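You operate a simulated robot arm through the tools that you are given. There is no shell and no other tool. Be economical: measure what you need, move in short steps, check, and stop when the job is done.

Carry out the task below with a simulated robot arm. There is one attempt and no reset: what you move stays moved.

TASK
Brush the black turntable clean, line up its yellow mark and lock it.
Fine: the grit goes into the grit tray; the orange brush goes back. Set down upright: orange brush. What is to be rubbed or washed off counts as gone when no trace of it is left.

The check looks at the end state, three seconds after you hand in, the way a careful person would. Anything else that was tipped, shoved, dropped, spilled or broken makes it a failure.

THE ROBOT
A 6-joint arm with a two-finger parallel gripper, fixed in place. Base frame: the origin is at the foot of the arm, x ahead of it, y to its left, z up; the work surface is at about z = 0.6. Readings come in m, rad, newtons and seconds.
With the tool pointing down near the work surface it reaches from about 0.16 to 0.64 m from the base axis. Its first joint turns from -1.152 to 1.152 rad. Payload 2.9 kg.
Tool frame: the origin (TCP) lies between the finger pads and is the grasp point; the fingertips stand 0.03 m ahead of it; z points along the fingers, y is the line along which they close. Largest opening 0.11 m; finger width 0.02, thickness 0.01; the body of the gripper, 0.048 by 0.112 m, starts 0.055 m behind the TCP.
Orientation is that of the tool frame in the base frame, as a unit quaternion [x, y, z, w]. With the fingers straight down and closing along the base's y, the tool's x points along the base's -x, its y along +y and its z along -z.

THE INTERFACE
- The arm moves only by the tool servo_tool. Its argument "increments" is a list of rows, each a list of 3 entries, a list of its own where there are three numbers: the finger opening in m, from 0 to 0.11, then the shift along the tool's x, y, z in m, then the turn, a rotation vector about the tool's x, y, z in rad. In form: [[fingers, [x, y, z], [rx, ry, rz]], ...]. A call has 1 to 20 rows; each row shifts and turns the commanded pose from where the row before left it, along the tool's axes as they then stand. Each row takes 0.2 s and may step no farther than 0.05 m and 0.15 rad from the row before; otherwise, or with a gripper value out of range, the whole call is refused. A pose out of reach is approached as far as the arm can. The call stops where the force on the tool passes 40 N (or 10 N more than at its start, if that is more) or the arm is blocked; 0.2 s more then pass. The fingers move at their own pace (about 0.108 m/s each) and stop on an object; they squeeze with about 20 N. The grip force told is the motor's: it shows also when the fingers shut on nothing. Time passes only in rows, and 0.2 s behind the last, so rows that do not move let the fingers close. The reply holds the time, the measured pose of the TCP, the force on the tool along the base axes, the opening and the grip force, in the units named above and with some noise, with the torque about the TCP (base axes, N m) and any sound that the robot's microphone picked up.
- Cameras (640 x 400 px; columns grow to the right, rows downward): "scene" is fixed at [0.0709, 0.4536, 1.3731]; the picture's right is [-0.50, -0.87, 0.00], its down [-0.63, 0.36, -0.69] and it looks along [0.59, -0.34, -0.73] (base axes); focal length 359 px, centre (320, 200). "wrist" rides on the gripper at [0.072, 0.017, -0.103] in the tool frame; the picture's right is [-0.23, 0.97, 0.00], its down [-0.76, -0.18, -0.62] and it looks along [-0.61, -0.14, 0.78] (tool axes); focal length 222 px, centre (320, 200). There is no depth. A picture from a camera that has moved, and an enlarged one, comes with that camera's place and axes in the base frame and with its lens. The place of the scene camera against the robot may be out by one fixed shift of up to 0.025 m in any direction.
- get_image(camera): a new picture of that camera. It takes no simulated time.
- zoom(camera, box): a new picture of the part [left, top, right, bottom] of that camera's present view, enlarged. It takes no simulated time.
- close_job(): hands the job in; it is judged then, once.

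Work in short steps. Places have to be worked out from the pictures, the camera data and where the tool is seen: move nearer, look again, correct. Check each grasp and each placing, and mend what went wrong. You have 120 turns and 68 pictures in all, those below and enlarged ones among them. Open the gripper and draw the arm clear of the work before you hand the job in, unless the task says otherwise; then end with one line.

The tools are called after ">>>" by a JSON object that holds its "method" and its "body". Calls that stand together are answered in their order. servo_tool: Moves the arm, as the interface text tells. Its arguments: {"type":"object","properties":{"increments":{"type":"array","items":{"type":"array"}}},"required":["increments"]} The other tools are called the same way: get_image (camera) takes a picture; zoom (camera, box) takes an enlarged picture of a part of a camera's view; close_job () hands the job in.

At the start:

```text
t: 0.0
eef_pos: [0.3602, 0.0023, 0.9975]
orientation: [0.0, 1.0, 0.0, -0.001]
ft_force: [-0.1, 0.1, -0.3]
wrist_torque: [0.0, 0.03, 0.02]
width: 0.1101
grasp_force: 0.0
```

scene: 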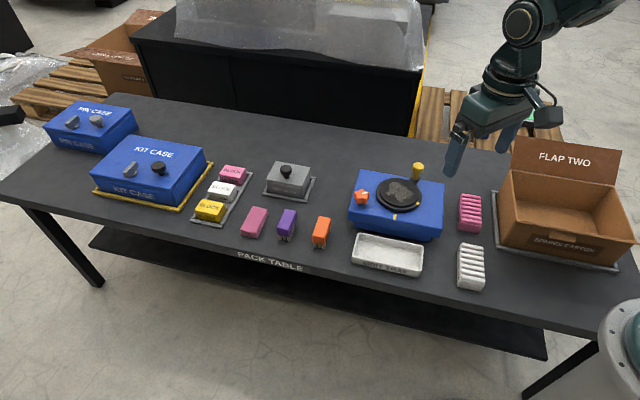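
wrist: 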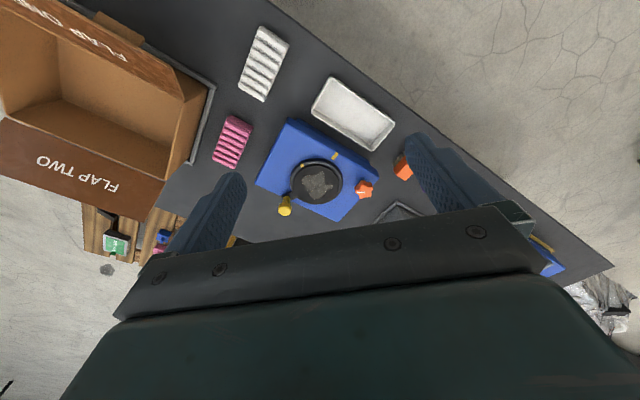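

I see the turntable on a blue box, with grit on it, a yellow post and an orange knob, plus an orange brush beside the tray. I'll zoom in for details.

>>> {"method": "zoom", "body": {"camera": "scene", "box": [330, 150, 460, 290]}}

>>> {"method": "zoom", "body": {"camera": "scene", "box": [230, 190, 350, 265]}}

>>> {"method": "zoom", "body": {"camera": "wrist", "box": [230, 60, 430, 230]}}

```text
2.86 times, centred on (395, 220) of scene
camera zoom: at [0.0709, 0.4536, 1.3731], right [-0.5, -0.87, 0.0], down [-0.63, 0.36, -0.69], along [0.59, -0.34, -0.73], focal length 1026 px, centre (106, 143)
```

zoom: 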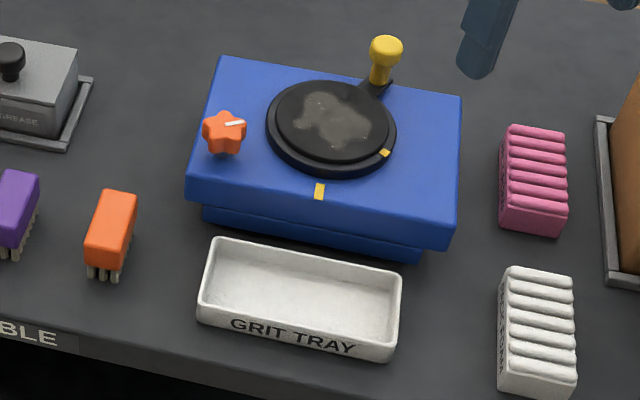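

```text
5.33 times, centred on (290, 228) of scene
camera zoom: at [0.0709, 0.4536, 1.3731], right [-0.5, -0.87, 0.0], down [-0.63, 0.36, -0.69], along [0.59, -0.34, -0.73], focal length 1916 px, centre (480, 53)
```

zoom: 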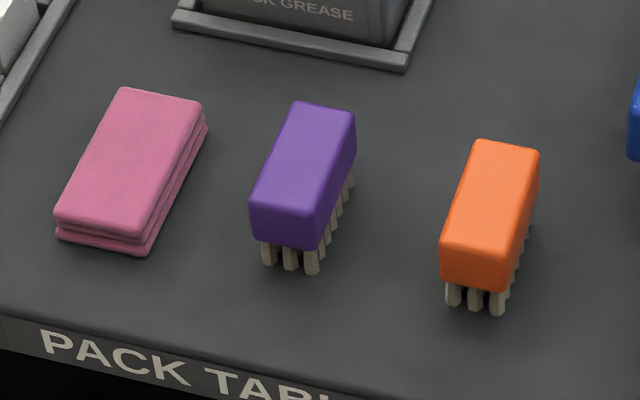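

```text
2.35 times, centred on (330, 145) of wrist
camera zoom: at [0.2875, 0.0214, 1.1008], right [0.23, 0.97, 0.0], down [0.76, -0.18, 0.62], along [0.61, -0.14, -0.78], focal length 523 px, centre (296, 329)
```

zoom: 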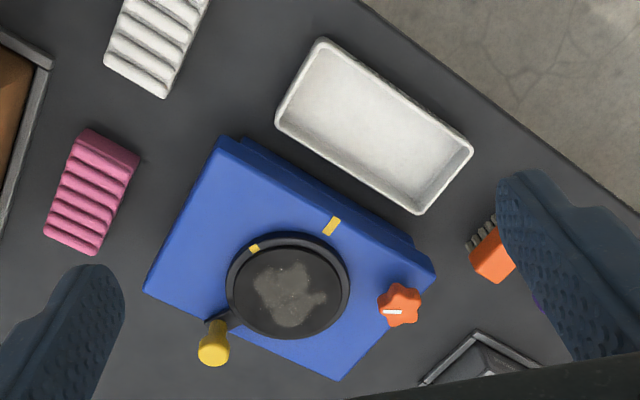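

Estimates: disc centre ≈(0.555,-0.048), brush ≈(0.585,0.16), tray ≈(0.455,0.058). I'll move towards the brush to see it better.

>>> {"method": "servo_tool", "body": {"increments": [[0.11, [-0.03, 0.03, 0.025], [0, 0, 0]], [0.11, [-0.03, 0.03, 0.025], [0, 0, 0]], [0.11, [-0.03, 0.03, 0.025], [0, 0, 0]], [0.11, [-0.03, 0.03, 0.025], [0, 0, 0]], [0.11, [-0.03, 0.02, 0.025], [0, 0, 0]], [0.11, [-0.03, 0.02, 0.025], [0, 0, 0]], [0.11, [0, 0, 0], [0, 0, 0]]]}}

>>> {"method": "get_image", "body": {"camera": "wrist"}}

```text
t: 1.6
eef_pos: [0.5422, 0.1644, 0.8468]
orientation: [0.0, 1.0, 0.0, 0.0]
ft_force: [-0.7, 0.5, 0.6]
wrist_torque: [0.0, -0.03, -0.02]
width: 0.11
grasp_force: 0.1
```

```text
62 pictures are left
camera wrist: at [0.4687, 0.1824, 0.9504], right [0.23, 0.97, 0.0], down [0.76, -0.18, 0.62], along [0.61, -0.14, -0.78], focal length 222 px, centre (320, 200)
```

wrist: 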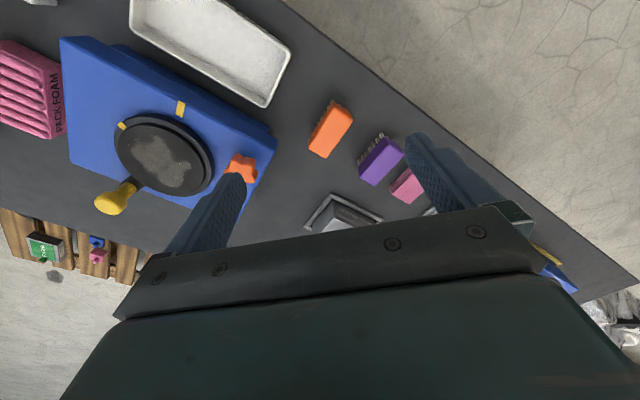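

The brush is near (0.59, 0.17). I'll zoom in for its orientation and the turntable details.

>>> {"method": "zoom", "body": {"camera": "wrist", "box": [290, 85, 370, 165]}}

>>> {"method": "zoom", "body": {"camera": "wrist", "box": [50, 30, 290, 230]}}

```text
5.00 times, centred on (330, 125) of wrist
camera zoom: at [0.4687, 0.1824, 0.9504], right [0.23, 0.97, 0.0], down [0.76, -0.18, 0.62], along [0.61, -0.14, -0.78], focal length 1111 px, centre (270, 575)
```

zoom: 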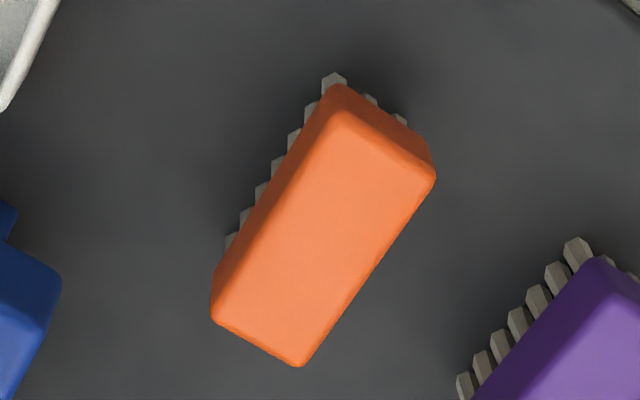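

```text
2.00 times, centred on (170, 130) of wrist
camera zoom: at [0.4687, 0.1824, 0.9504], right [0.23, 0.97, 0.0], down [0.76, -0.18, 0.62], along [0.61, -0.14, -0.78], focal length 444 px, centre (620, 340)
```

zoom: 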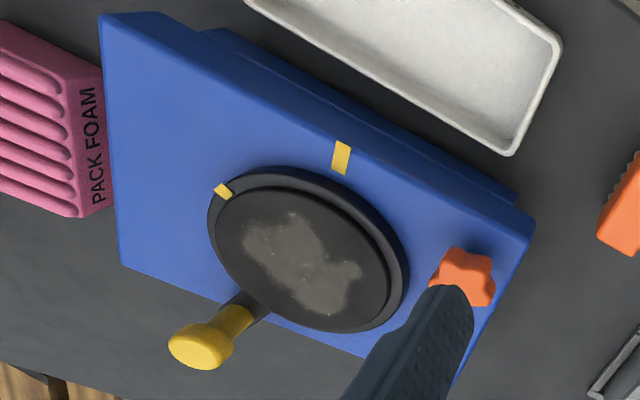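

Brush: centre ≈(0.592,0.170), long axis along (0.7,-0.7), top z≈0.646. I'll go over it, turn so the fingers close across its width, and descend partway to check.

>>> {"method": "servo_tool", "body": {"increments": [[0.08, [-0.025, 0.0026, 0.02], [0, 0, 0]], [0.08, [-0.0248, 0.0026, 0.02], [0, 0, 0]], [0.08, [0, 0, 0.01], [0, 0, 0.131]], [0.08, [0, 0, 0.01], [0, 0, 0.131]], [0.08, [0, 0, 0.01], [0, 0, 0.131]], [0.08, [0, 0, 0.01], [0, 0, 0.131]], [0.08, [0, 0, 0.01], [0, 0, 0.131]], [0.08, [0, 0, 0.01], [0, 0, 0.131]], [0.08, [0, 0, 0], [0, 0, 0]]]}}

>>> {"method": "get_image", "body": {"camera": "wrist"}}

```text
t: 3.6
eef_pos: [0.5899, 0.1678, 0.7469]
orientation: [0.384, 0.923, 0.0, 0.001]
ft_force: [1.1, 0.5, -0.1]
wrist_torque: [-0.04, 0.01, 0.0]
width: 0.0802
grasp_force: 0.1
```

```text
59 pictures are left
camera wrist: at [0.5512, 0.2325, 0.8509], right [0.85, 0.53, 0.0], down [0.41, -0.67, 0.62], along [0.33, -0.53, -0.78], focal length 222 px, centre (320, 200)
```

wrist: 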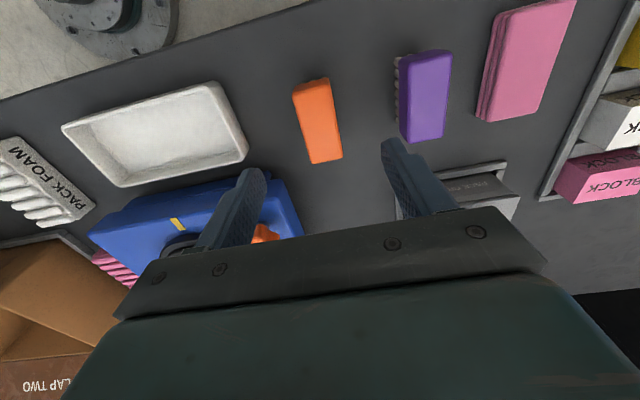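

The brush is within a few mm of the tool axis, and the purple brush has clearance. I'll narrow to 0.06, descend to z≈0.648 and close.

>>> {"method": "servo_tool", "body": {"increments": [[0.06, [0, 0.001, 0.03], [0, 0, 0]], [0.06, [-0.001, 0, 0.03], [0, 0, 0]], [0.06, [0, 0, 0.025], [0, 0, 0]], [0.06, [0, 0, 0.013], [0, 0, 0]], [0.06, [0, 0, 0], [0, 0, 0]]]}}

>>> {"method": "get_image", "body": {"camera": "wrist"}}

```text
t: 4.8
eef_pos: [0.5912, 0.1685, 0.6482]
orientation: [0.382, 0.924, 0.0, 0.0]
ft_force: [0.3, 0.0, -0.6]
wrist_torque: [0.0, 0.03, -0.01]
width: 0.0598
grasp_force: 0.1
```

```text
58 pictures are left
camera wrist: at [0.5524, 0.2332, 0.7518], right [0.85, 0.53, 0.0], down [0.41, -0.66, 0.62], along [0.33, -0.53, -0.78], focal length 222 px, centre (320, 200)
```

wrist: 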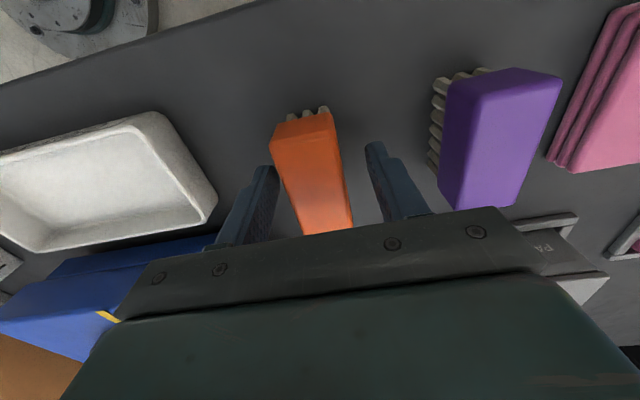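

The fingers straddle the brush. I'll close on it and lift a little.

>>> {"method": "servo_tool", "body": {"increments": [[0.02, [0, 0, 0], [0, 0, 0]], [0.02, [0, 0, 0], [0, 0, 0]], [0.02, [0, 0, 0], [0, 0, 0]], [0.02, [0, 0, -0.02], [0, 0, 0]], [0.02, [0, 0, -0.03], [0, 0, 0]], [0.02, [0, 0, -0.04], [0, 0, 0]]]}}

>>> {"method": "get_image", "body": {"camera": "wrist"}}

```text
t: 6.2
eef_pos: [0.5906, 0.1693, 0.7427]
orientation: [0.383, 0.924, 0.0, 0.0]
ft_force: [0.0, -0.5, -0.6]
wrist_torque: [0.02, -0.03, 0.0]
width: 0.0338
grasp_force: 19.8
```

```text
57 pictures are left
camera wrist: at [0.5524, 0.2332, 0.8445], right [0.85, 0.53, 0.0], down [0.41, -0.66, 0.62], along [0.33, -0.53, -0.78], focal length 222 px, centre (320, 200)
```

wrist: 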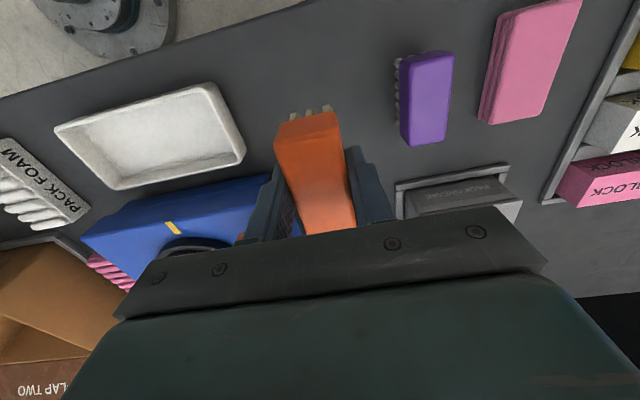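

Brush held securely. I'll lift, turn it by 90° so its long side faces the sweep direction (towards the tray), and go above the back of the disc, staying high.

>>> {"method": "servo_tool", "body": {"increments": [[0.02, [0, 0, -0.05], [0, 0, 0]], [0.02, [0, 0, -0.05], [0, 0, 0]], [0.02, [0, 0, 0], [0, 0, -0.1309]], [0.02, [0, 0, 0], [0, 0, -0.1309]], [0.02, [0, 0, 0], [0, 0, -0.1309]], [0.02, [0, 0, 0], [0, 0, -0.1309]], [0.02, [0, 0, 0], [0, 0, -0.1309]], [0.02, [0, 0, 0], [0, 0, -0.1309]], [0.02, [0, 0, 0], [0, 0, -0.1309]], [0.02, [0, 0, 0], [0, 0, -0.1309]], [0.02, [0, 0, 0], [0, 0, -0.1309]], [0.02, [0, 0, 0], [0, 0, -0.1309]], [0.02, [0, 0, 0], [0, 0, -0.1309]], [0.02, [0, 0, 0], [0, 0, -0.1309]], [0.02, [0.033, -0.033, 0], [0, 0, 0]], [0.02, [0.033, -0.033, 0], [0, 0, 0]], [0.02, [0.033, -0.033, 0], [0, 0, 0]], [0.02, [0.033, -0.033, 0], [0, 0, 0]], [0.02, [0.033, -0.033, 0], [0, 0, 0]], [0.02, [0, 0, 0], [0, 0, 0]]]}}

>>> {"method": "get_image", "body": {"camera": "wrist"}}

>>> {"method": "get_image", "body": {"camera": "scene"}}

```text
t: 10.4
eef_pos: [0.5889, -0.0666, 0.84]
orientation: [-0.383, 0.924, 0.0, 0.0]
ft_force: [-0.4, -0.2, -0.4]
wrist_torque: [-0.04, 0.03, 0.0]
width: 0.0333
grasp_force: 20.7
```

```text
56 pictures are left
camera wrist: at [0.5259, -0.1039, 0.9437], right [-0.53, 0.85, 0.0], down [0.66, 0.41, 0.62], along [0.53, 0.33, -0.78], focal length 222 px, centre (320, 200)
```

wrist: 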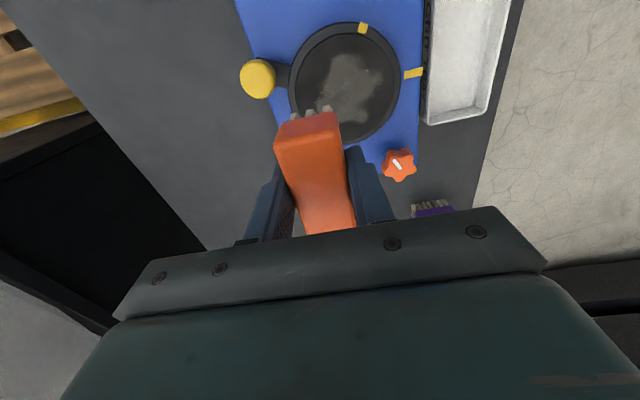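

```text
55 pictures are left
```

scene: 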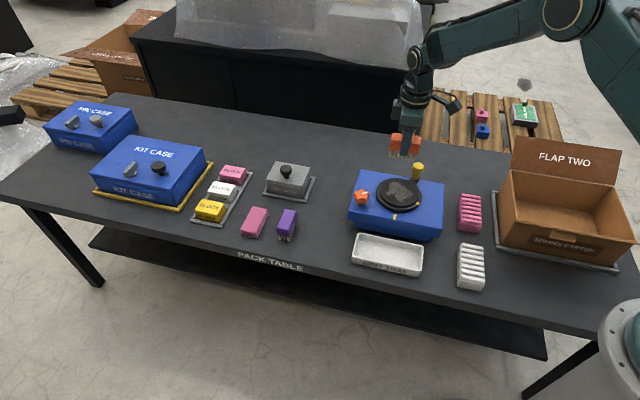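

Good overhead-ish view. I'll zoom in on the disc from here to pin down its centre, rims and the edge.

>>> {"method": "zoom", "body": {"camera": "wrist", "box": [230, 0, 510, 200]}}

```text
2.00 times, centred on (370, 100) of wrist
camera zoom: at [0.5259, -0.1039, 0.9437], right [-0.53, 0.85, 0.0], down [0.66, 0.41, 0.62], along [0.53, 0.33, -0.78], focal length 444 px, centre (220, 400)
```

zoom: 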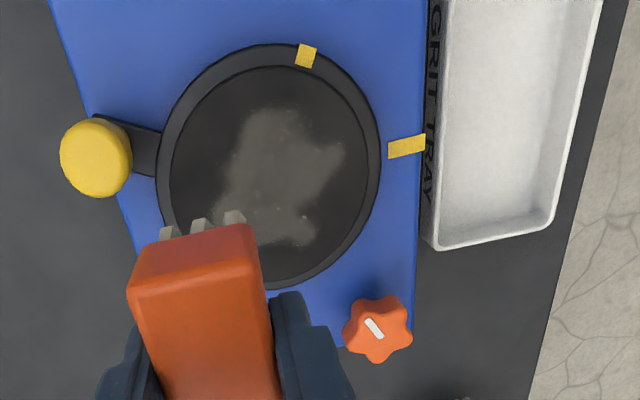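

Disc centre ≈(0.556,-0.052); the sweep direction to the tray is (-0.7,0.7). I'll lower the brush behind the grit, beside the yellow knob, stopping just above the surface.

>>> {"method": "servo_tool", "body": {"increments": [[0.02, [-0.0054, -0.0115, 0.02], [0, 0, 0]], [0.02, [0, 0, 0.04], [0, 0, 0]], [0.02, [0, 0, 0.025], [0, 0, 0]], [0.02, [0, 0, 0.007], [0, 0, 0]], [0.02, [0, 0, 0], [0, 0, 0]]]}}

>>> {"method": "zoom", "body": {"camera": "scene", "box": [340, 120, 460, 260]}}

>>> {"method": "get_image", "body": {"camera": "wrist"}}

```text
t: 11.6
eef_pos: [0.6024, -0.0703, 0.7469]
orientation: [-0.382, 0.924, 0.0, 0.0]
ft_force: [-0.7, -0.1, -0.6]
wrist_torque: [0.03, 0.02, -0.03]
width: 0.0335
grasp_force: 20.0
```

```text
2.86 times, centred on (400, 190) of scene
camera zoom: at [0.0709, 0.4536, 1.3731], right [-0.5, -0.87, 0.0], down [-0.63, 0.36, -0.69], along [0.59, -0.34, -0.73], focal length 1026 px, centre (91, 229)
```

zoom: 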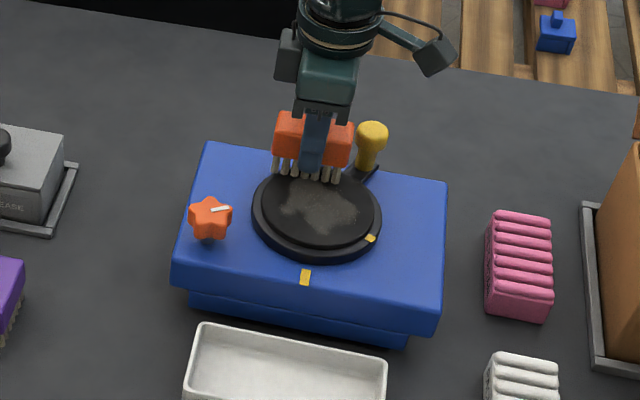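

```text
52 pictures are left
camera wrist: at [0.5388, -0.1087, 0.8499], right [-0.53, 0.85, 0.0], down [0.66, 0.41, 0.62], along [0.53, 0.33, -0.78], focal length 222 px, centre (320, 200)
```

wrist: 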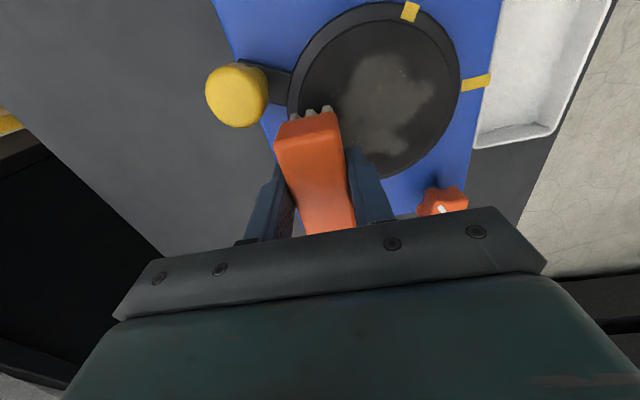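

The brush is behind the grit, about level with the disc top and clear of the knob. I'll lower by small steps to feel contact.

>>> {"method": "servo_tool", "body": {"increments": [[0.02, [0, 0, 0.002], [0, 0, 0]], [0.02, [0, 0, 0.002], [0, 0, 0]], [0.02, [0, 0, 0], [0, 0, 0]]]}}

```text
t: 12.4
eef_pos: [0.6029, -0.0708, 0.7428]
orientation: [-0.383, 0.924, 0.0, 0.0]
ft_force: [0.5, -0.2, -0.1]
wrist_torque: [-0.01, 0.01, -0.04]
width: 0.0337
grasp_force: 19.9
```

No contact force yet; lowering further.

>>> {"method": "servo_tool", "body": {"increments": [[0.02, [0, 0, 0.002], [0, 0, 0]], [0.02, [0, 0, 0.001], [0, 0, 0]], [0.02, [0, 0, 0], [0, 0, 0]]]}}

```text
t: 13.2
eef_pos: [0.6024, -0.069, 0.7405]
orientation: [-0.383, 0.924, -0.001, 0.002]
ft_force: [-3.7, 0.7, 15.8]
wrist_torque: [0.25, 0.17, 0.03]
width: 0.0336
grasp_force: 20.2
```

Contact at TCP z≈0.741. I'll ease off 0.8 mm and sweep 5 cm towards the tray, then look.

>>> {"method": "servo_tool", "body": {"increments": [[0.02, [0, 0, -0.0008], [0, 0, 0]], [0.02, [0, 0.01, 0], [0, 0, 0]], [0.02, [0, 0.01, 0], [0, 0, 0]], [0.02, [0, 0.01, 0], [0, 0, 0]], [0.02, [0, 0.01, 0], [0, 0, 0]], [0.02, [0, 0.01, 0], [0, 0, 0]]]}}

>>> {"method": "zoom", "body": {"camera": "scene", "box": [340, 120, 460, 260]}}

>>> {"method": "get_image", "body": {"camera": "wrist"}}

```text
t: 14.6
eef_pos: [0.5659, -0.035, 0.741]
orientation: [-0.382, 0.924, 0.0, -0.001]
ft_force: [1.8, -3.4, 4.8]
wrist_torque: [-0.01, -0.21, -0.13]
width: 0.0336
grasp_force: 19.6
```

```text
2.86 times, centred on (400, 190) of scene
camera zoom: at [0.0708, 0.4536, 1.3731], right [-0.5, -0.87, 0.0], down [-0.63, 0.36, -0.69], along [0.59, -0.34, -0.73], focal length 1026 px, centre (91, 229)
```

zoom: 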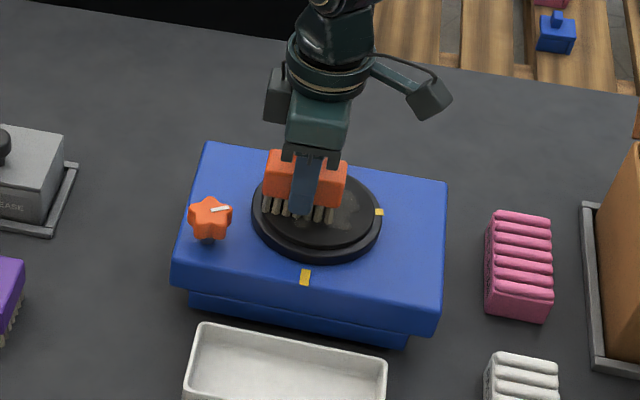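

```text
50 pictures are left
camera wrist: at [0.5044, -0.0723, 0.8446], right [-0.53, 0.85, 0.0], down [0.67, 0.41, 0.62], along [0.53, 0.33, -0.78], focal length 222 px, centre (320, 200)
```

wrist: 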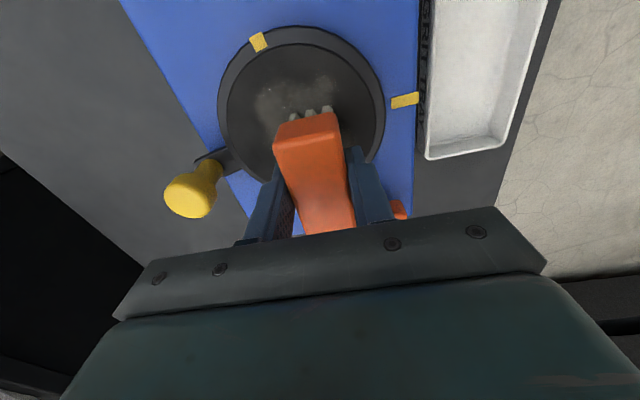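

Grit is being swept, though the disc turned a little too (fine, to be aligned later). I'll continue the stroke off the disc and out over the tray, then look.

>>> {"method": "servo_tool", "body": {"increments": [[0.02, [0, 0.01, 0], [0, 0, 0]], [0.02, [0, 0.01, 0], [0, 0, 0]], [0.02, [0, 0.01, 0], [0, 0, 0]], [0.02, [0, 0.01, 0], [0, 0, 0]], [0.02, [0, 0, 0], [0, 0, 0]]]}}

>>> {"method": "zoom", "body": {"camera": "scene", "box": [350, 160, 450, 270]}}

>>> {"method": "get_image", "body": {"camera": "wrist"}}

```text
t: 15.8
eef_pos: [0.5381, -0.0065, 0.7409]
orientation: [-0.383, 0.924, 0.0, -0.001]
ft_force: [-0.1, 0.5, 1.3]
wrist_torque: [-0.04, -0.06, -0.03]
width: 0.0336
grasp_force: 19.9
```

```text
3.64 times, centred on (400, 215) of scene
camera zoom: at [0.0709, 0.4536, 1.3731], right [-0.5, -0.87, 0.0], down [-0.63, 0.36, -0.69], along [0.59, -0.34, -0.73], focal length 1306 px, centre (29, 146)
```

zoom: 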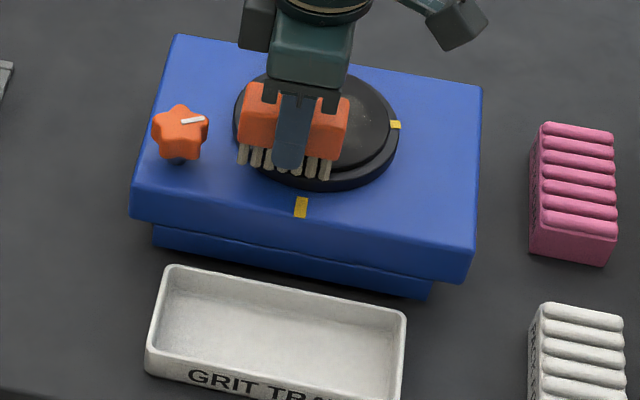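

```text
48 pictures are left
camera wrist: at [0.4761, -0.0443, 0.8445], right [-0.53, 0.85, 0.0], down [0.67, 0.41, 0.62], along [0.53, 0.33, -0.78], focal length 222 px, centre (320, 200)
```

wrist: 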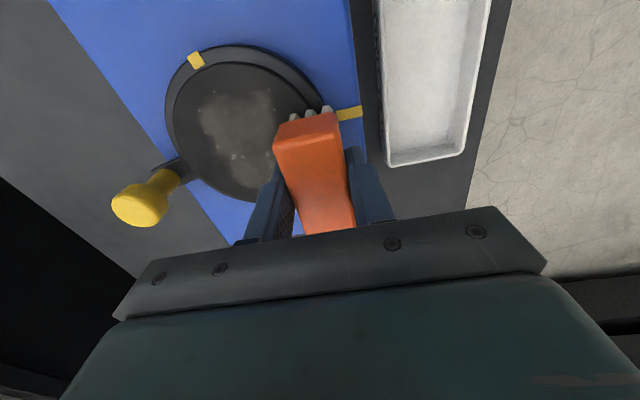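

The grit got fainter, with no loose piles seen on the box. I'll carry the stroke out over the tray and check the disc, bristles and tray.

>>> {"method": "servo_tool", "body": {"increments": [[0.02, [0, 0.025, 0], [0, 0, 0]], [0.02, [0, 0.025, 0], [0, 0, 0]], [0.02, [0, 0.025, 0], [0, 0, 0]], [0.02, [0, 0.025, 0], [0, 0, 0]], [0.02, [0, 0, 0], [0, 0, 0]]]}}

>>> {"method": "zoom", "body": {"camera": "scene", "box": [345, 165, 445, 280]}}

>>> {"method": "get_image", "body": {"camera": "wrist"}}

```text
t: 17.0
eef_pos: [0.4675, 0.0662, 0.7411]
orientation: [-0.383, 0.924, 0.0, 0.0]
ft_force: [0.6, 0.7, 0.5]
wrist_torque: [0.0, 0.01, 0.02]
width: 0.0333
grasp_force: 19.8
```

```text
3.48 times, centred on (395, 222) of scene
camera zoom: at [0.0709, 0.4536, 1.3731], right [-0.5, -0.87, 0.0], down [-0.63, 0.36, -0.69], along [0.59, -0.34, -0.73], focal length 1250 px, centre (59, 122)
```

zoom: 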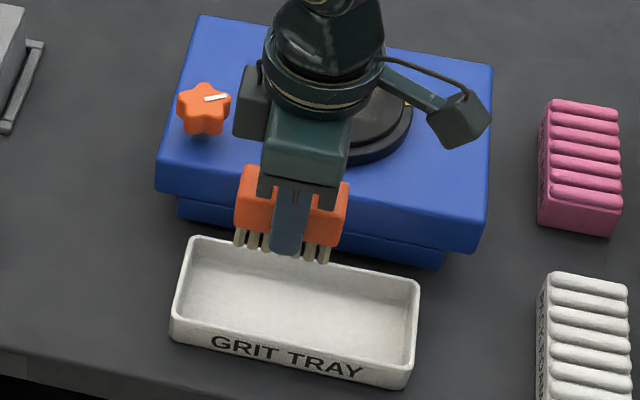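

```text
46 pictures are left
camera wrist: at [0.4045, 0.0283, 0.8444], right [-0.53, 0.85, 0.0], down [0.66, 0.41, 0.62], along [0.53, 0.33, -0.78], focal length 222 px, centre (320, 200)
```

wrist: 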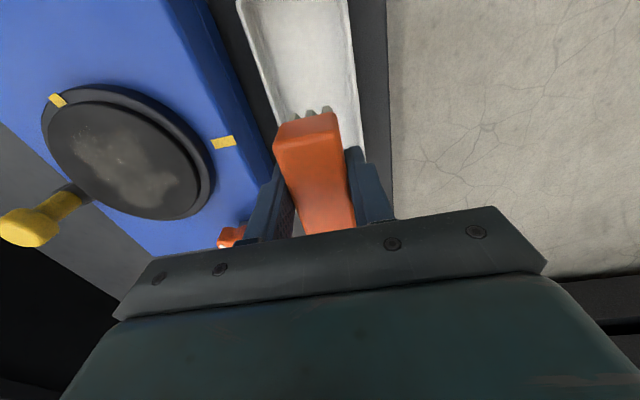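

I'll zoom in on the disc to see what remains.

>>> {"method": "zoom", "body": {"camera": "wrist", "box": [10, 70, 250, 240]}}

```text
2.35 times, centred on (130, 155) of wrist
camera zoom: at [0.4045, 0.0283, 0.8444], right [-0.53, 0.85, 0.0], down [0.66, 0.41, 0.62], along [0.53, 0.33, -0.78], focal length 523 px, centre (767, 306)
```

zoom: 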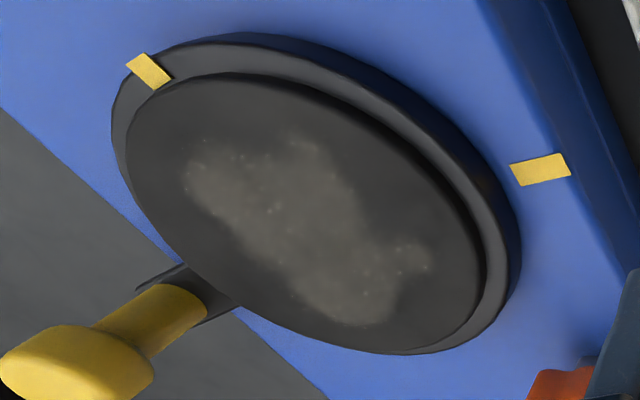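

The whole patch has faded evenly, so more strokes are needed. I'll do a full stroke along the disc centre line and out over the tray.

>>> {"method": "servo_tool", "body": {"increments": [[0.02, [0, 0, -0.03], [0, 0, 0]], [0.02, [0.005, -0.044, 0], [0, 0, 0]], [0.02, [0.005, -0.044, 0], [0, 0, 0]], [0.02, [0.005, -0.044, 0], [0, 0, 0]], [0.02, [0.004, -0.044, 0], [0, 0, 0]], [0.02, [0, 0, 0.02], [0, 0, 0]], [0.02, [0, 0, 0.0098], [0, 0, 0]], [0.02, [0, 0.01, 0], [0, 0, 0]], [0.02, [0, 0.01, 0], [0, 0, 0]], [0.02, [0, 0.01, 0], [0, 0, 0]], [0.02, [0, 0.01, 0], [0, 0, 0]], [0.02, [0, 0.01, 0], [0, 0, 0]], [0.02, [0, 0.01, 0], [0, 0, 0]], [0.02, [0, 0.01, 0], [0, 0, 0]], [0.02, [0, 0.026, 0], [0, 0, 0]], [0.02, [0, 0.026, 0], [0, 0, 0]], [0.02, [0, 0.026, 0], [0, 0, 0]], [0.02, [0, 0.026, 0], [0, 0, 0]], [0.02, [0, 0, 0], [0, 0, 0]]]}}

>>> {"method": "zoom", "body": {"camera": "wrist", "box": [10, 70, 250, 240]}}

```text
t: 21.0
eef_pos: [0.456, 0.051, 0.7403]
orientation: [-0.383, 0.924, 0.0, 0.001]
ft_force: [-0.3, -0.5, -0.4]
wrist_torque: [0.01, 0.01, 0.02]
width: 0.0338
grasp_force: 19.6
```

```text
2.35 times, centred on (130, 155) of wrist
camera zoom: at [0.3938, 0.0136, 0.8442], right [-0.53, 0.85, 0.0], down [0.66, 0.41, 0.62], along [0.53, 0.33, -0.78], focal length 523 px, centre (767, 306)
```

zoom: 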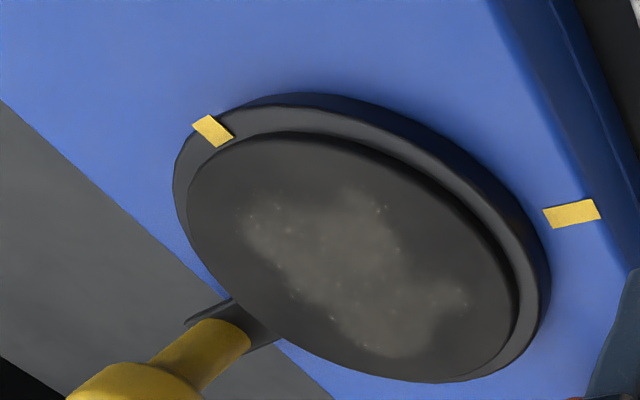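

Fading further and the disc hardly turned. Repeating the same stroke.

>>> {"method": "servo_tool", "body": {"increments": [[0.02, [0, 0, -0.03], [0, 0, 0]], [0.02, [0, -0.044, 0], [0, 0, 0]], [0.02, [0, -0.044, 0], [0, 0, 0]], [0.02, [0, -0.044, 0], [0, 0, 0]], [0.02, [0, -0.044, 0], [0, 0, 0]], [0.02, [0, 0, 0.02], [0, 0, 0]], [0.02, [0, 0, 0.01], [0, 0, 0]], [0.02, [0, 0.01, 0], [0, 0, 0]], [0.02, [0, 0.01, 0], [0, 0, 0]], [0.02, [0, 0.01, 0], [0, 0, 0]], [0.02, [0, 0.01, 0], [0, 0, 0]], [0.02, [0, 0.01, 0], [0, 0, 0]], [0.02, [0, 0.01, 0], [0, 0, 0]], [0.02, [0, 0.01, 0], [0, 0, 0]], [0.02, [0, 0.026, 0], [0, 0, 0]], [0.02, [0, 0.026, 0], [0, 0, 0]], [0.02, [0, 0.026, 0], [0, 0, 0]], [0.02, [0, 0.026, 0], [0, 0, 0]], [0.02, [0, 0, 0], [0, 0, 0]]]}}

>>> {"method": "servo_tool", "body": {"increments": [[0.02, [0, 0, -0.03], [0, 0, 0]], [0.02, [0, -0.044, 0], [0, 0, 0]], [0.02, [0, -0.044, 0], [0, 0, 0]], [0.02, [0, -0.044, 0], [0, 0, 0]], [0.02, [0, -0.044, 0], [0, 0, 0]], [0.02, [0, 0, 0.02], [0, 0, 0]], [0.02, [0, 0, 0.01], [0, 0, 0]], [0.02, [0, 0.01, 0], [0, 0, 0]], [0.02, [0, 0.01, 0], [0, 0, 0]], [0.02, [0, 0.01, 0], [0, 0, 0]], [0.02, [0, 0.01, 0], [0, 0, 0]], [0.02, [0, 0.01, 0], [0, 0, 0]], [0.02, [0, 0.01, 0], [0, 0, 0]], [0.02, [0, 0.01, 0], [0, 0, 0]], [0.02, [0, 0.026, 0], [0, 0, 0]], [0.02, [0, 0.026, 0], [0, 0, 0]], [0.02, [0, 0.026, 0], [0, 0, 0]], [0.02, [0, 0.026, 0], [0, 0, 0]], [0.02, [0, 0, 0], [0, 0, 0]]]}}

>>> {"method": "zoom", "body": {"camera": "wrist", "box": [10, 70, 250, 240]}}

```text
t: 25.0
eef_pos: [0.4576, 0.0484, 0.7424]
orientation: [-0.382, 0.924, 0.0, -0.001]
ft_force: [0.7, 0.3, -0.9]
wrist_torque: [0.01, -0.05, 0.03]
width: 0.0337
grasp_force: 19.5
```

```text
t: 29.0
eef_pos: [0.4577, 0.0468, 0.7404]
orientation: [-0.382, 0.924, 0.0, -0.001]
ft_force: [-0.3, 0.3, -0.4]
wrist_torque: [0.0, -0.02, 0.0]
width: 0.0336
grasp_force: 20.3
```

```text
2.35 times, centred on (130, 155) of wrist
camera zoom: at [0.3951, 0.0097, 0.844], right [-0.53, 0.85, 0.0], down [0.66, 0.41, 0.62], along [0.53, 0.33, -0.78], focal length 523 px, centre (767, 306)
```

zoom: 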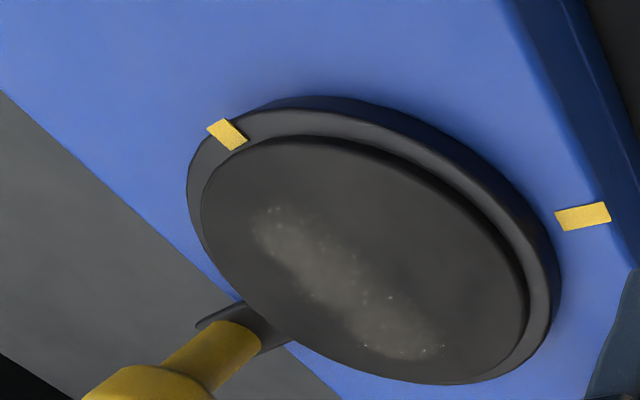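

The front of the patch is now clean; a strip remains at the rear because contact began too late. I'll start further back, offset to one side of the knob (which is now directly behind), and check the contact force before sweeping.

>>> {"method": "servo_tool", "body": {"increments": [[0.02, [0, 0, -0.03], [0, 0, 0]], [0.02, [0.006, -0.046, 0], [0, 0, 0]], [0.02, [0.006, -0.046, 0], [0, 0, 0]], [0.02, [0.005, -0.046, 0], [0, 0, 0]], [0.02, [0.005, -0.046, 0], [0, 0, 0]], [0.02, [0, 0, 0], [0, 0, 0]], [0.02, [0, 0, 0.02], [0, 0, 0]], [0.02, [0, 0, 0.01], [0, 0, 0]], [0.02, [0, 0, 0], [0, 0, 0]]]}}

>>> {"method": "get_image", "body": {"camera": "wrist"}}

```text
t: 31.0
eef_pos: [0.5745, -0.0996, 0.7415]
orientation: [-0.383, 0.924, 0.0, 0.001]
ft_force: [-3.1, 1.1, 7.8]
wrist_torque: [0.2, 0.15, 0.04]
width: 0.0339
grasp_force: 20.0
```

```text
42 pictures are left
camera wrist: at [0.5114, -0.137, 0.8446], right [-0.53, 0.85, 0.0], down [0.66, 0.41, 0.62], along [0.53, 0.33, -0.78], focal length 222 px, centre (320, 200)
```

wrist: 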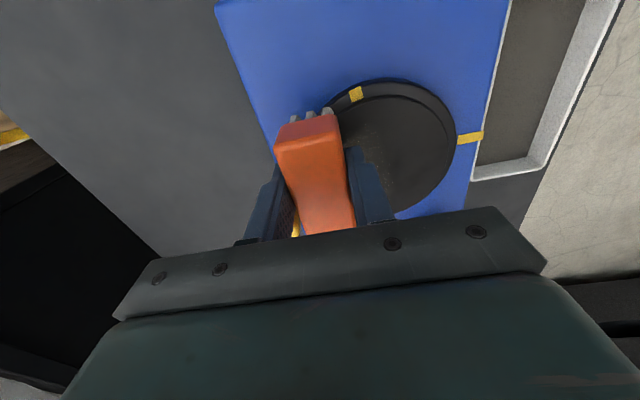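

Contact at 8 N, and the tray floor now shows a grit layer, so sweeping over the edge works. I'll sweep out to the tray.

>>> {"method": "servo_tool", "body": {"increments": [[0.02, [0, 0.01, 0], [0, 0, 0]], [0.02, [0, 0.01, 0], [0, 0, 0]], [0.02, [0, 0.01, 0], [0, 0, 0]], [0.02, [0, 0.01, 0], [0, 0, 0]], [0.02, [0, 0.01, 0], [0, 0, 0]], [0.02, [0, 0.01, 0], [0, 0, 0]], [0.02, [0, 0.01, 0], [0, 0, 0]], [0.02, [0, 0.01, 0], [0, 0, 0]], [0.02, [0, 0.01, 0], [0, 0, 0]], [0.02, [0, 0.024, 0], [0, 0, 0]], [0.02, [0, 0.024, 0], [0, 0, 0]], [0.02, [0, 0.024, 0], [0, 0, 0]], [0.02, [0, 0.024, 0], [0, 0, 0]], [0.02, [0, 0, 0], [0, 0, 0]]]}}

>>> {"method": "get_image", "body": {"camera": "wrist"}}

```text
t: 34.0
eef_pos: [0.4414, 0.0358, 0.7407]
orientation: [-0.383, 0.924, 0.0, 0.0]
ft_force: [0.4, -0.4, -0.8]
wrist_torque: [-0.04, -0.03, 0.02]
width: 0.0335
grasp_force: 20.2
```

```text
41 pictures are left
camera wrist: at [0.3784, -0.0028, 0.8443], right [-0.53, 0.85, 0.0], down [0.66, 0.41, 0.62], along [0.53, 0.33, -0.78], focal length 222 px, centre (320, 200)
```

wrist: 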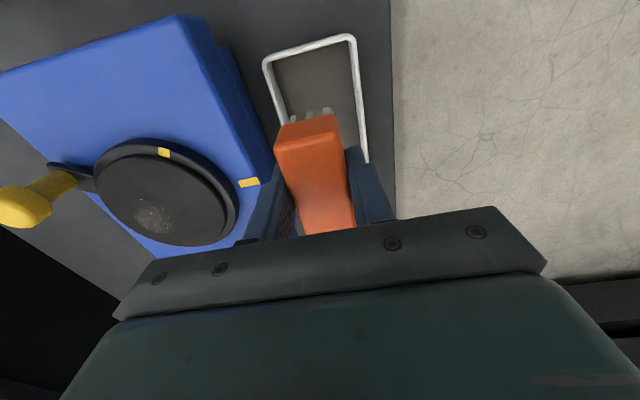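

The remaining patch is small, near the rear right, and the knob has swung left. I'll stroke on the right side now (e-offset +0.025).

>>> {"method": "servo_tool", "body": {"increments": [[0.02, [0, 0, -0.03], [0, 0, 0]], [0.02, [-0.011, -0.047, 0], [0, 0, 0]], [0.02, [-0.011, -0.047, 0], [0, 0, 0]], [0.02, [-0.011, -0.047, 0], [0, 0, 0]], [0.02, [-0.011, -0.047, 0], [0, 0, 0]], [0.02, [0, 0, 0], [0, 0, 0]], [0.02, [0, 0, 0.02], [0, 0, 0]], [0.02, [0, 0, 0.01], [0, 0, 0]], [0.02, [0, 0, 0], [0, 0, 0]]]}}

>>> {"method": "servo_tool", "body": {"increments": [[0.02, [0, 0.01, 0], [0, 0, 0]], [0.02, [0, 0.01, 0], [0, 0, 0]], [0.02, [0, 0.01, 0], [0, 0, 0]], [0.02, [0, 0.01, 0], [0, 0, 0]], [0.02, [0, 0.01, 0], [0, 0, 0]], [0.02, [0, 0.01, 0], [0, 0, 0]], [0.02, [0, 0.01, 0], [0, 0, 0]], [0.02, [0, 0.01, 0], [0, 0, 0]], [0.02, [0, 0.01, 0], [0, 0, 0]], [0.02, [0, 0.024, 0], [0, 0, 0]], [0.02, [0, 0.024, 0], [0, 0, 0]], [0.02, [0, 0.024, 0], [0, 0, 0]], [0.02, [0, 0.024, 0], [0, 0, 0]], [0.02, [0, 0, 0], [0, 0, 0]]]}}

>>> {"method": "zoom", "body": {"camera": "wrist", "box": [0, 60, 260, 260]}}

```text
t: 36.0
eef_pos: [0.6043, -0.0717, 0.7402]
orientation: [-0.382, 0.924, 0.0, 0.0]
ft_force: [-2.7, -0.3, 6.1]
wrist_torque: [0.07, 0.13, 0.07]
width: 0.0335
grasp_force: 19.9
```

```text
t: 39.0
eef_pos: [0.4743, 0.0621, 0.7403]
orientation: [-0.382, 0.924, 0.0, -0.001]
ft_force: [0.9, -0.1, -1.2]
wrist_torque: [0.04, 0.0, -0.01]
width: 0.0336
grasp_force: 20.0
```

```text
2.00 times, centred on (130, 160) of wrist
camera zoom: at [0.4114, 0.0244, 0.8434], right [-0.53, 0.85, 0.0], down [0.66, 0.41, 0.62], along [0.53, 0.33, -0.78], focal length 444 px, centre (700, 280)
```

zoom: 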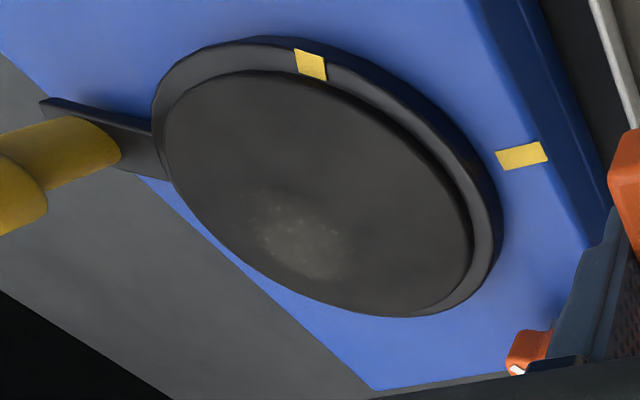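

A small fading spot is left at about rel e=+0.011, n=-0.025. I'll do two more strokes aimed over it.

>>> {"method": "servo_tool", "body": {"increments": [[0.02, [0, 0, -0.03], [0, 0, 0]], [0.02, [0.003, -0.046, 0], [0, 0, 0]], [0.02, [0.003, -0.046, 0], [0, 0, 0]], [0.02, [0.003, -0.046, 0], [0, 0, 0]], [0.02, [0.002, -0.0455, 0], [0, 0, 0]], [0.02, [0, 0, 0], [0, 0, 0]], [0.02, [0, 0, 0.02], [0, 0, 0]], [0.02, [0, 0, 0.01], [0, 0, 0]], [0.02, [0, 0, 0], [0, 0, 0]]]}}

>>> {"method": "servo_tool", "body": {"increments": [[0.02, [0, 0.01, 0], [0, 0, 0]], [0.02, [0, 0.01, 0], [0, 0, 0]], [0.02, [0, 0.01, 0], [0, 0, 0]], [0.02, [0, 0.01, 0], [0, 0, 0]], [0.02, [0, 0.01, 0], [0, 0, 0]], [0.02, [0, 0.01, 0], [0, 0, 0]], [0.02, [0, 0.01, 0], [0, 0, 0]], [0.02, [0, 0.01, 0], [0, 0, 0]], [0.02, [0, 0.01, 0], [0, 0, 0]], [0.02, [0, 0.024, 0], [0, 0, 0]], [0.02, [0, 0.024, 0], [0, 0, 0]], [0.02, [0, 0.024, 0], [0, 0, 0]], [0.02, [0, 0.024, 0], [0, 0, 0]], [0.02, [0, 0, 0], [0, 0, 0]]]}}

>>> {"method": "servo_tool", "body": {"increments": [[0.02, [0, 0, -0.03], [0, 0, 0]], [0.02, [0, -0.046, 0], [0, 0, 0]], [0.02, [0, -0.046, 0], [0, 0, 0]], [0.02, [0, -0.046, 0], [0, 0, 0]], [0.02, [0, -0.048, 0], [0, 0, 0]], [0.02, [0, 0, 0], [0, 0, 0]], [0.02, [0, 0, 0.02], [0, 0, 0]], [0.02, [0, 0, 0.01], [0, 0, 0]], [0.02, [0, 0, 0], [0, 0, 0]]]}}

>>> {"method": "servo_tool", "body": {"increments": [[0.02, [0, 0.01, 0], [0, 0, 0]], [0.02, [0, 0.01, 0], [0, 0, 0]], [0.02, [0, 0.01, 0], [0, 0, 0]], [0.02, [0, 0.01, 0], [0, 0, 0]], [0.02, [0, 0.01, 0], [0, 0, 0]], [0.02, [0, 0.01, 0], [0, 0, 0]], [0.02, [0, 0.01, 0], [0, 0, 0]], [0.02, [0, 0.01, 0], [0, 0, 0]], [0.02, [0, 0.01, 0], [0, 0, 0]], [0.02, [0, 0.024, 0], [0, 0, 0]], [0.02, [0, 0.024, 0], [0, 0, 0]], [0.02, [0, 0.024, 0], [0, 0, 0]], [0.02, [0, 0.024, 0], [0, 0, 0]], [0.02, [0, 0, 0], [0, 0, 0]]]}}

>>> {"method": "zoom", "body": {"camera": "wrist", "box": [0, 60, 260, 260]}}

```text
t: 41.0
eef_pos: [0.5966, -0.0732, 0.7409]
orientation: [-0.383, 0.924, 0.001, 0.0]
ft_force: [0.0, 0.6, 0.0]
wrist_torque: [0.0, 0.02, -0.01]
width: 0.0334
grasp_force: 20.4
```

```text
t: 44.0
eef_pos: [0.4644, 0.0562, 0.7426]
orientation: [-0.382, 0.924, 0.0, 0.001]
ft_force: [0.4, 0.5, 0.1]
wrist_torque: [0.02, 0.0, -0.02]
width: 0.0335
grasp_force: 20.4
```

```text
t: 46.0
eef_pos: [0.5959, -0.0749, 0.743]
orientation: [-0.382, 0.924, 0.0, 0.0]
ft_force: [0.2, 0.0, -0.9]
wrist_torque: [0.0, -0.06, 0.0]
width: 0.0337
grasp_force: 19.7
```

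```text
t: 49.0
eef_pos: [0.4637, 0.0579, 0.7409]
orientation: [-0.382, 0.924, -0.001, 0.0]
ft_force: [-0.6, 0.0, -0.7]
wrist_torque: [-0.02, -0.01, 0.03]
width: 0.0337
grasp_force: 19.9
```

```text
2.00 times, centred on (130, 160) of wrist
camera zoom: at [0.4013, 0.0201, 0.845], right [-0.53, 0.85, 0.0], down [0.66, 0.41, 0.62], along [0.53, 0.33, -0.78], focal length 444 px, centre (700, 280)
```

zoom: 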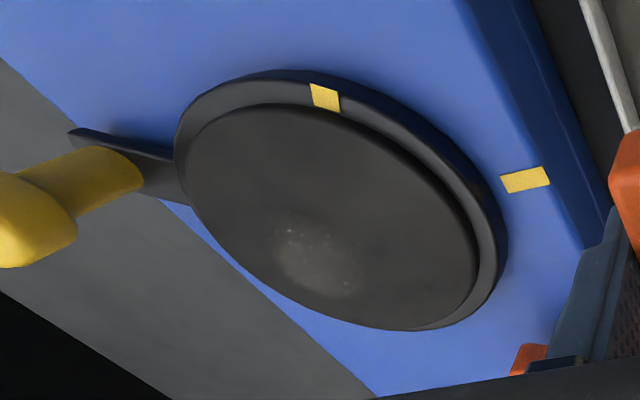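

Those two passes had no contact (commanded height drifted up). I'll repeat with a force check before sweeping.

>>> {"method": "servo_tool", "body": {"increments": [[0.02, [0, 0, -0.03], [0, 0, 0]], [0.02, [0, -0.046, 0], [0, 0, 0]], [0.02, [0, -0.046, 0], [0, 0, 0]], [0.02, [0, -0.046, 0], [0, 0, 0]], [0.02, [0, -0.048, 0], [0, 0, 0]], [0.02, [0, 0, 0], [0, 0, 0]], [0.02, [0, 0, 0.02], [0, 0, 0]], [0.02, [0, 0, 0.0115], [0, 0, 0]], [0.02, [0, 0, 0], [0, 0, 0]]]}}

```text
t: 51.0
eef_pos: [0.597, -0.074, 0.7406]
orientation: [-0.382, 0.924, -0.001, 0.0]
ft_force: [-7.3, 0.8, 15.1]
wrist_torque: [0.1, 0.18, 0.06]
width: 0.0338
grasp_force: 20.8
```

Firm contact (15 N). Sweep out to the tray.

>>> {"method": "servo_tool", "body": {"increments": [[0.02, [0, 0.01, 0], [0, 0, 0]], [0.02, [0, 0.01, 0], [0, 0, 0]], [0.02, [0, 0.01, 0], [0, 0, 0]], [0.02, [0, 0.01, 0], [0, 0, 0]], [0.02, [0, 0.01, 0], [0, 0, 0]], [0.02, [0, 0.01, 0], [0, 0, 0]], [0.02, [0, 0.01, 0], [0, 0, 0]], [0.02, [0, 0.01, 0], [0, 0, 0]], [0.02, [0, 0.01, 0], [0, 0, 0]], [0.02, [0, 0.024, 0], [0, 0, 0]], [0.02, [0, 0.024, 0], [0, 0, 0]], [0.02, [0, 0.024, 0], [0, 0, 0]], [0.02, [0, 0.024, 0], [0, 0, 0]], [0.02, [0, 0, 0], [0, 0, 0]]]}}

>>> {"method": "zoom", "body": {"camera": "wrist", "box": [0, 60, 260, 260]}}

```text
t: 54.0
eef_pos: [0.4646, 0.0583, 0.7406]
orientation: [-0.381, 0.924, 0.001, 0.0]
ft_force: [0.5, 0.2, -0.9]
wrist_torque: [0.0, 0.0, -0.01]
width: 0.0337
grasp_force: 20.2
```

```text
2.00 times, centred on (130, 160) of wrist
camera zoom: at [0.402, 0.0201, 0.8441], right [-0.53, 0.85, 0.0], down [0.66, 0.41, 0.62], along [0.53, 0.33, -0.78], focal length 444 px, centre (700, 280)
```

zoom: 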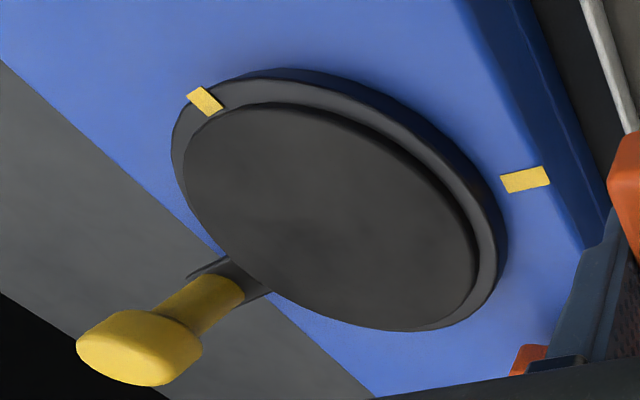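

The disc looks clean. I'll look closer for traces, and at the tray, before returning the brush.

>>> {"method": "zoom", "body": {"camera": "wrist", "box": [65, 90, 215, 200]}}

>>> {"method": "servo_tool", "body": {"increments": [[0.02, [0, 0, -0.05], [0, 0, 0]], [0.02, [0, 0, -0.05], [0, 0, 0]], [0.02, [-0.044, -0.003, 0], [0, 0, 0]], [0.02, [-0.044, -0.003, 0], [0, 0, 0]], [0.02, [-0.044, -0.003, 0], [0, 0, 0]], [0.02, [-0.03, -0.003, 0], [0, 0, 0]], [0.02, [0, 0, 0], [0, 0, 0]]]}}

>>> {"method": "zoom", "body": {"camera": "scene", "box": [345, 160, 455, 280]}}

```text
3.64 times, centred on (140, 145) of wrist
camera zoom: at [0.402, 0.0201, 0.8441], right [-0.53, 0.85, 0.0], down [0.66, 0.41, 0.62], along [0.53, 0.33, -0.78], focal length 808 px, centre (974, 400)
```

zoom: 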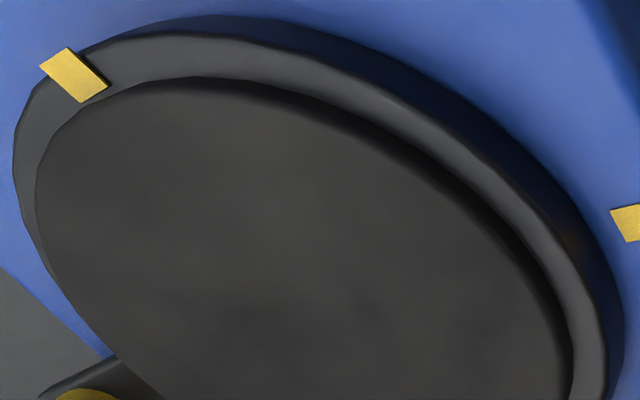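

```text
t: 55.6
eef_pos: [0.5877, 0.1641, 0.8388]
orientation: [-0.383, 0.924, -0.001, 0.0]
ft_force: [-0.5, -0.2, -0.3]
wrist_torque: [0.01, -0.01, 0.03]
width: 0.0336
grasp_force: 19.9
```

```text
3.33 times, centred on (400, 220) of scene
camera zoom: at [0.0709, 0.4536, 1.3731], right [-0.5, -0.87, 0.0], down [-0.63, 0.36, -0.69], along [0.59, -0.34, -0.73], focal length 1198 px, centre (53, 133)
```

zoom: 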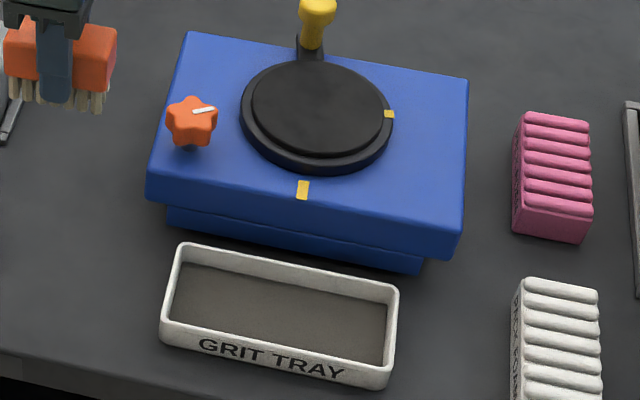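

Grit is in the tray, no spill. One tighter zoom on the disc to confirm no trace.

>>> {"method": "zoom", "body": {"camera": "scene", "box": [380, 172, 425, 212]}}

>>> {"method": "get_image", "body": {"camera": "wrist"}}

```text
10.00 times, centred on (402, 192) of scene
camera zoom: at [0.0709, 0.4536, 1.3731], right [-0.5, -0.87, 0.0], down [-0.63, 0.36, -0.69], along [0.59, -0.34, -0.73], focal length 3593 px, centre (-505, 280)
```

zoom: 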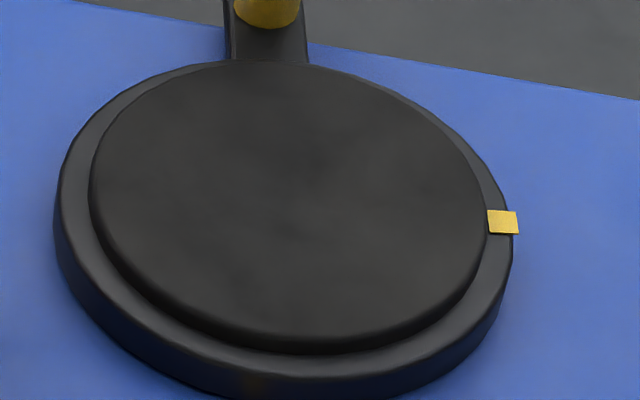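

```text
34 pictures are left
camera wrist: at [0.5247, 0.1275, 0.9428], right [-0.53, 0.85, 0.0], down [0.66, 0.41, 0.62], along [0.53, 0.33, -0.78], focal length 222 px, centre (320, 200)
```

wrist: 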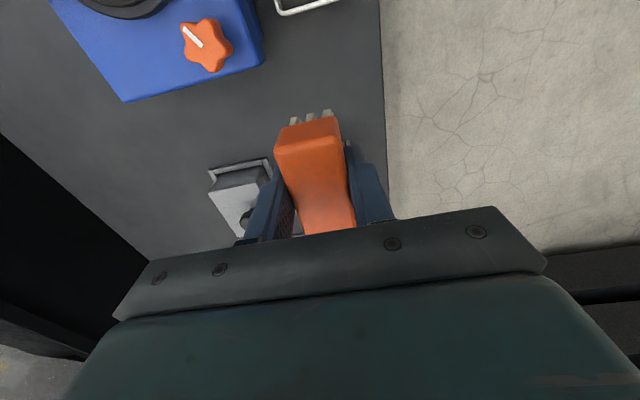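

The disc is clean. I'll turn the brush back and lower it to its original spot (0.591,0.169), first to just above the table.

>>> {"method": "servo_tool", "body": {"increments": [[0.02, [0, 0, 0], [0, 0, 0.1309]], [0.02, [0, 0, 0], [0, 0, 0.1309]], [0.02, [0, 0, 0], [0, 0, 0.1309]], [0.02, [0, 0, 0], [0, 0, 0.1309]], [0.02, [0, 0, 0], [0, 0, 0.1309]], [0.02, [0, 0, 0], [0, 0, 0.1309]], [0.02, [0, 0, 0], [0, 0, 0.1309]], [0.02, [0, 0, 0], [0, 0, 0.1309]], [0.02, [0, 0, 0], [0, 0, 0.1309]], [0.02, [0, 0, 0], [0, 0, 0.1309]], [0.02, [0, 0, 0], [0, 0, 0.1309]], [0.02, [0, 0, 0], [0, 0, 0.1309]], [0.02, [0.0006, 0.0056, 0.04], [0, 0, 0]], [0.02, [0, 0, 0.04], [0, 0, 0]], [0.02, [0, 0, 0.04], [0, 0, 0]], [0.02, [0, 0, 0.04], [0, 0, 0]], [0.02, [0, 0, 0.023], [0, 0, 0]], [0.02, [0, 0, 0], [0, 0, 0]]]}}

```text
t: 59.4
eef_pos: [0.5905, 0.1654, 0.6594]
orientation: [0.383, 0.924, 0.001, -0.001]
ft_force: [0.3, -0.4, -0.3]
wrist_torque: [0.02, 0.0, 0.01]
width: 0.0336
grasp_force: 20.0
```

About 11 mm above the rest height. Small correction and lower to contact.

>>> {"method": "servo_tool", "body": {"increments": [[0.02, [0.0018, 0.0025, 0], [0, 0, 0]], [0.02, [0, 0, 0.006], [0, 0, 0]], [0.02, [0, 0, 0.003], [0, 0, 0]], [0.02, [0, 0, 0.001], [0, 0, 0]], [0.02, [0, 0, 0], [0, 0, 0]]]}}

```text
t: 60.6
eef_pos: [0.5937, 0.1709, 0.6465]
orientation: [0.383, 0.924, 0.0, 0.001]
ft_force: [0.1, 0.2, -1.4]
wrist_torque: [0.06, -0.01, -0.05]
width: 0.0336
grasp_force: 20.2
```

No contact yet; lowering in 1 mm steps.

>>> {"method": "servo_tool", "body": {"increments": [[0.02, [0, 0, 0.001], [0, 0, 0]], [0.02, [0, 0, 0], [0, 0, 0]]]}}

```text
t: 61.2
eef_pos: [0.5933, 0.171, 0.6456]
orientation: [0.382, 0.924, 0.0, 0.0]
ft_force: [-1.9, -0.2, 3.3]
wrist_torque: [-0.15, -0.07, -0.04]
width: 0.034
grasp_force: 19.9
```

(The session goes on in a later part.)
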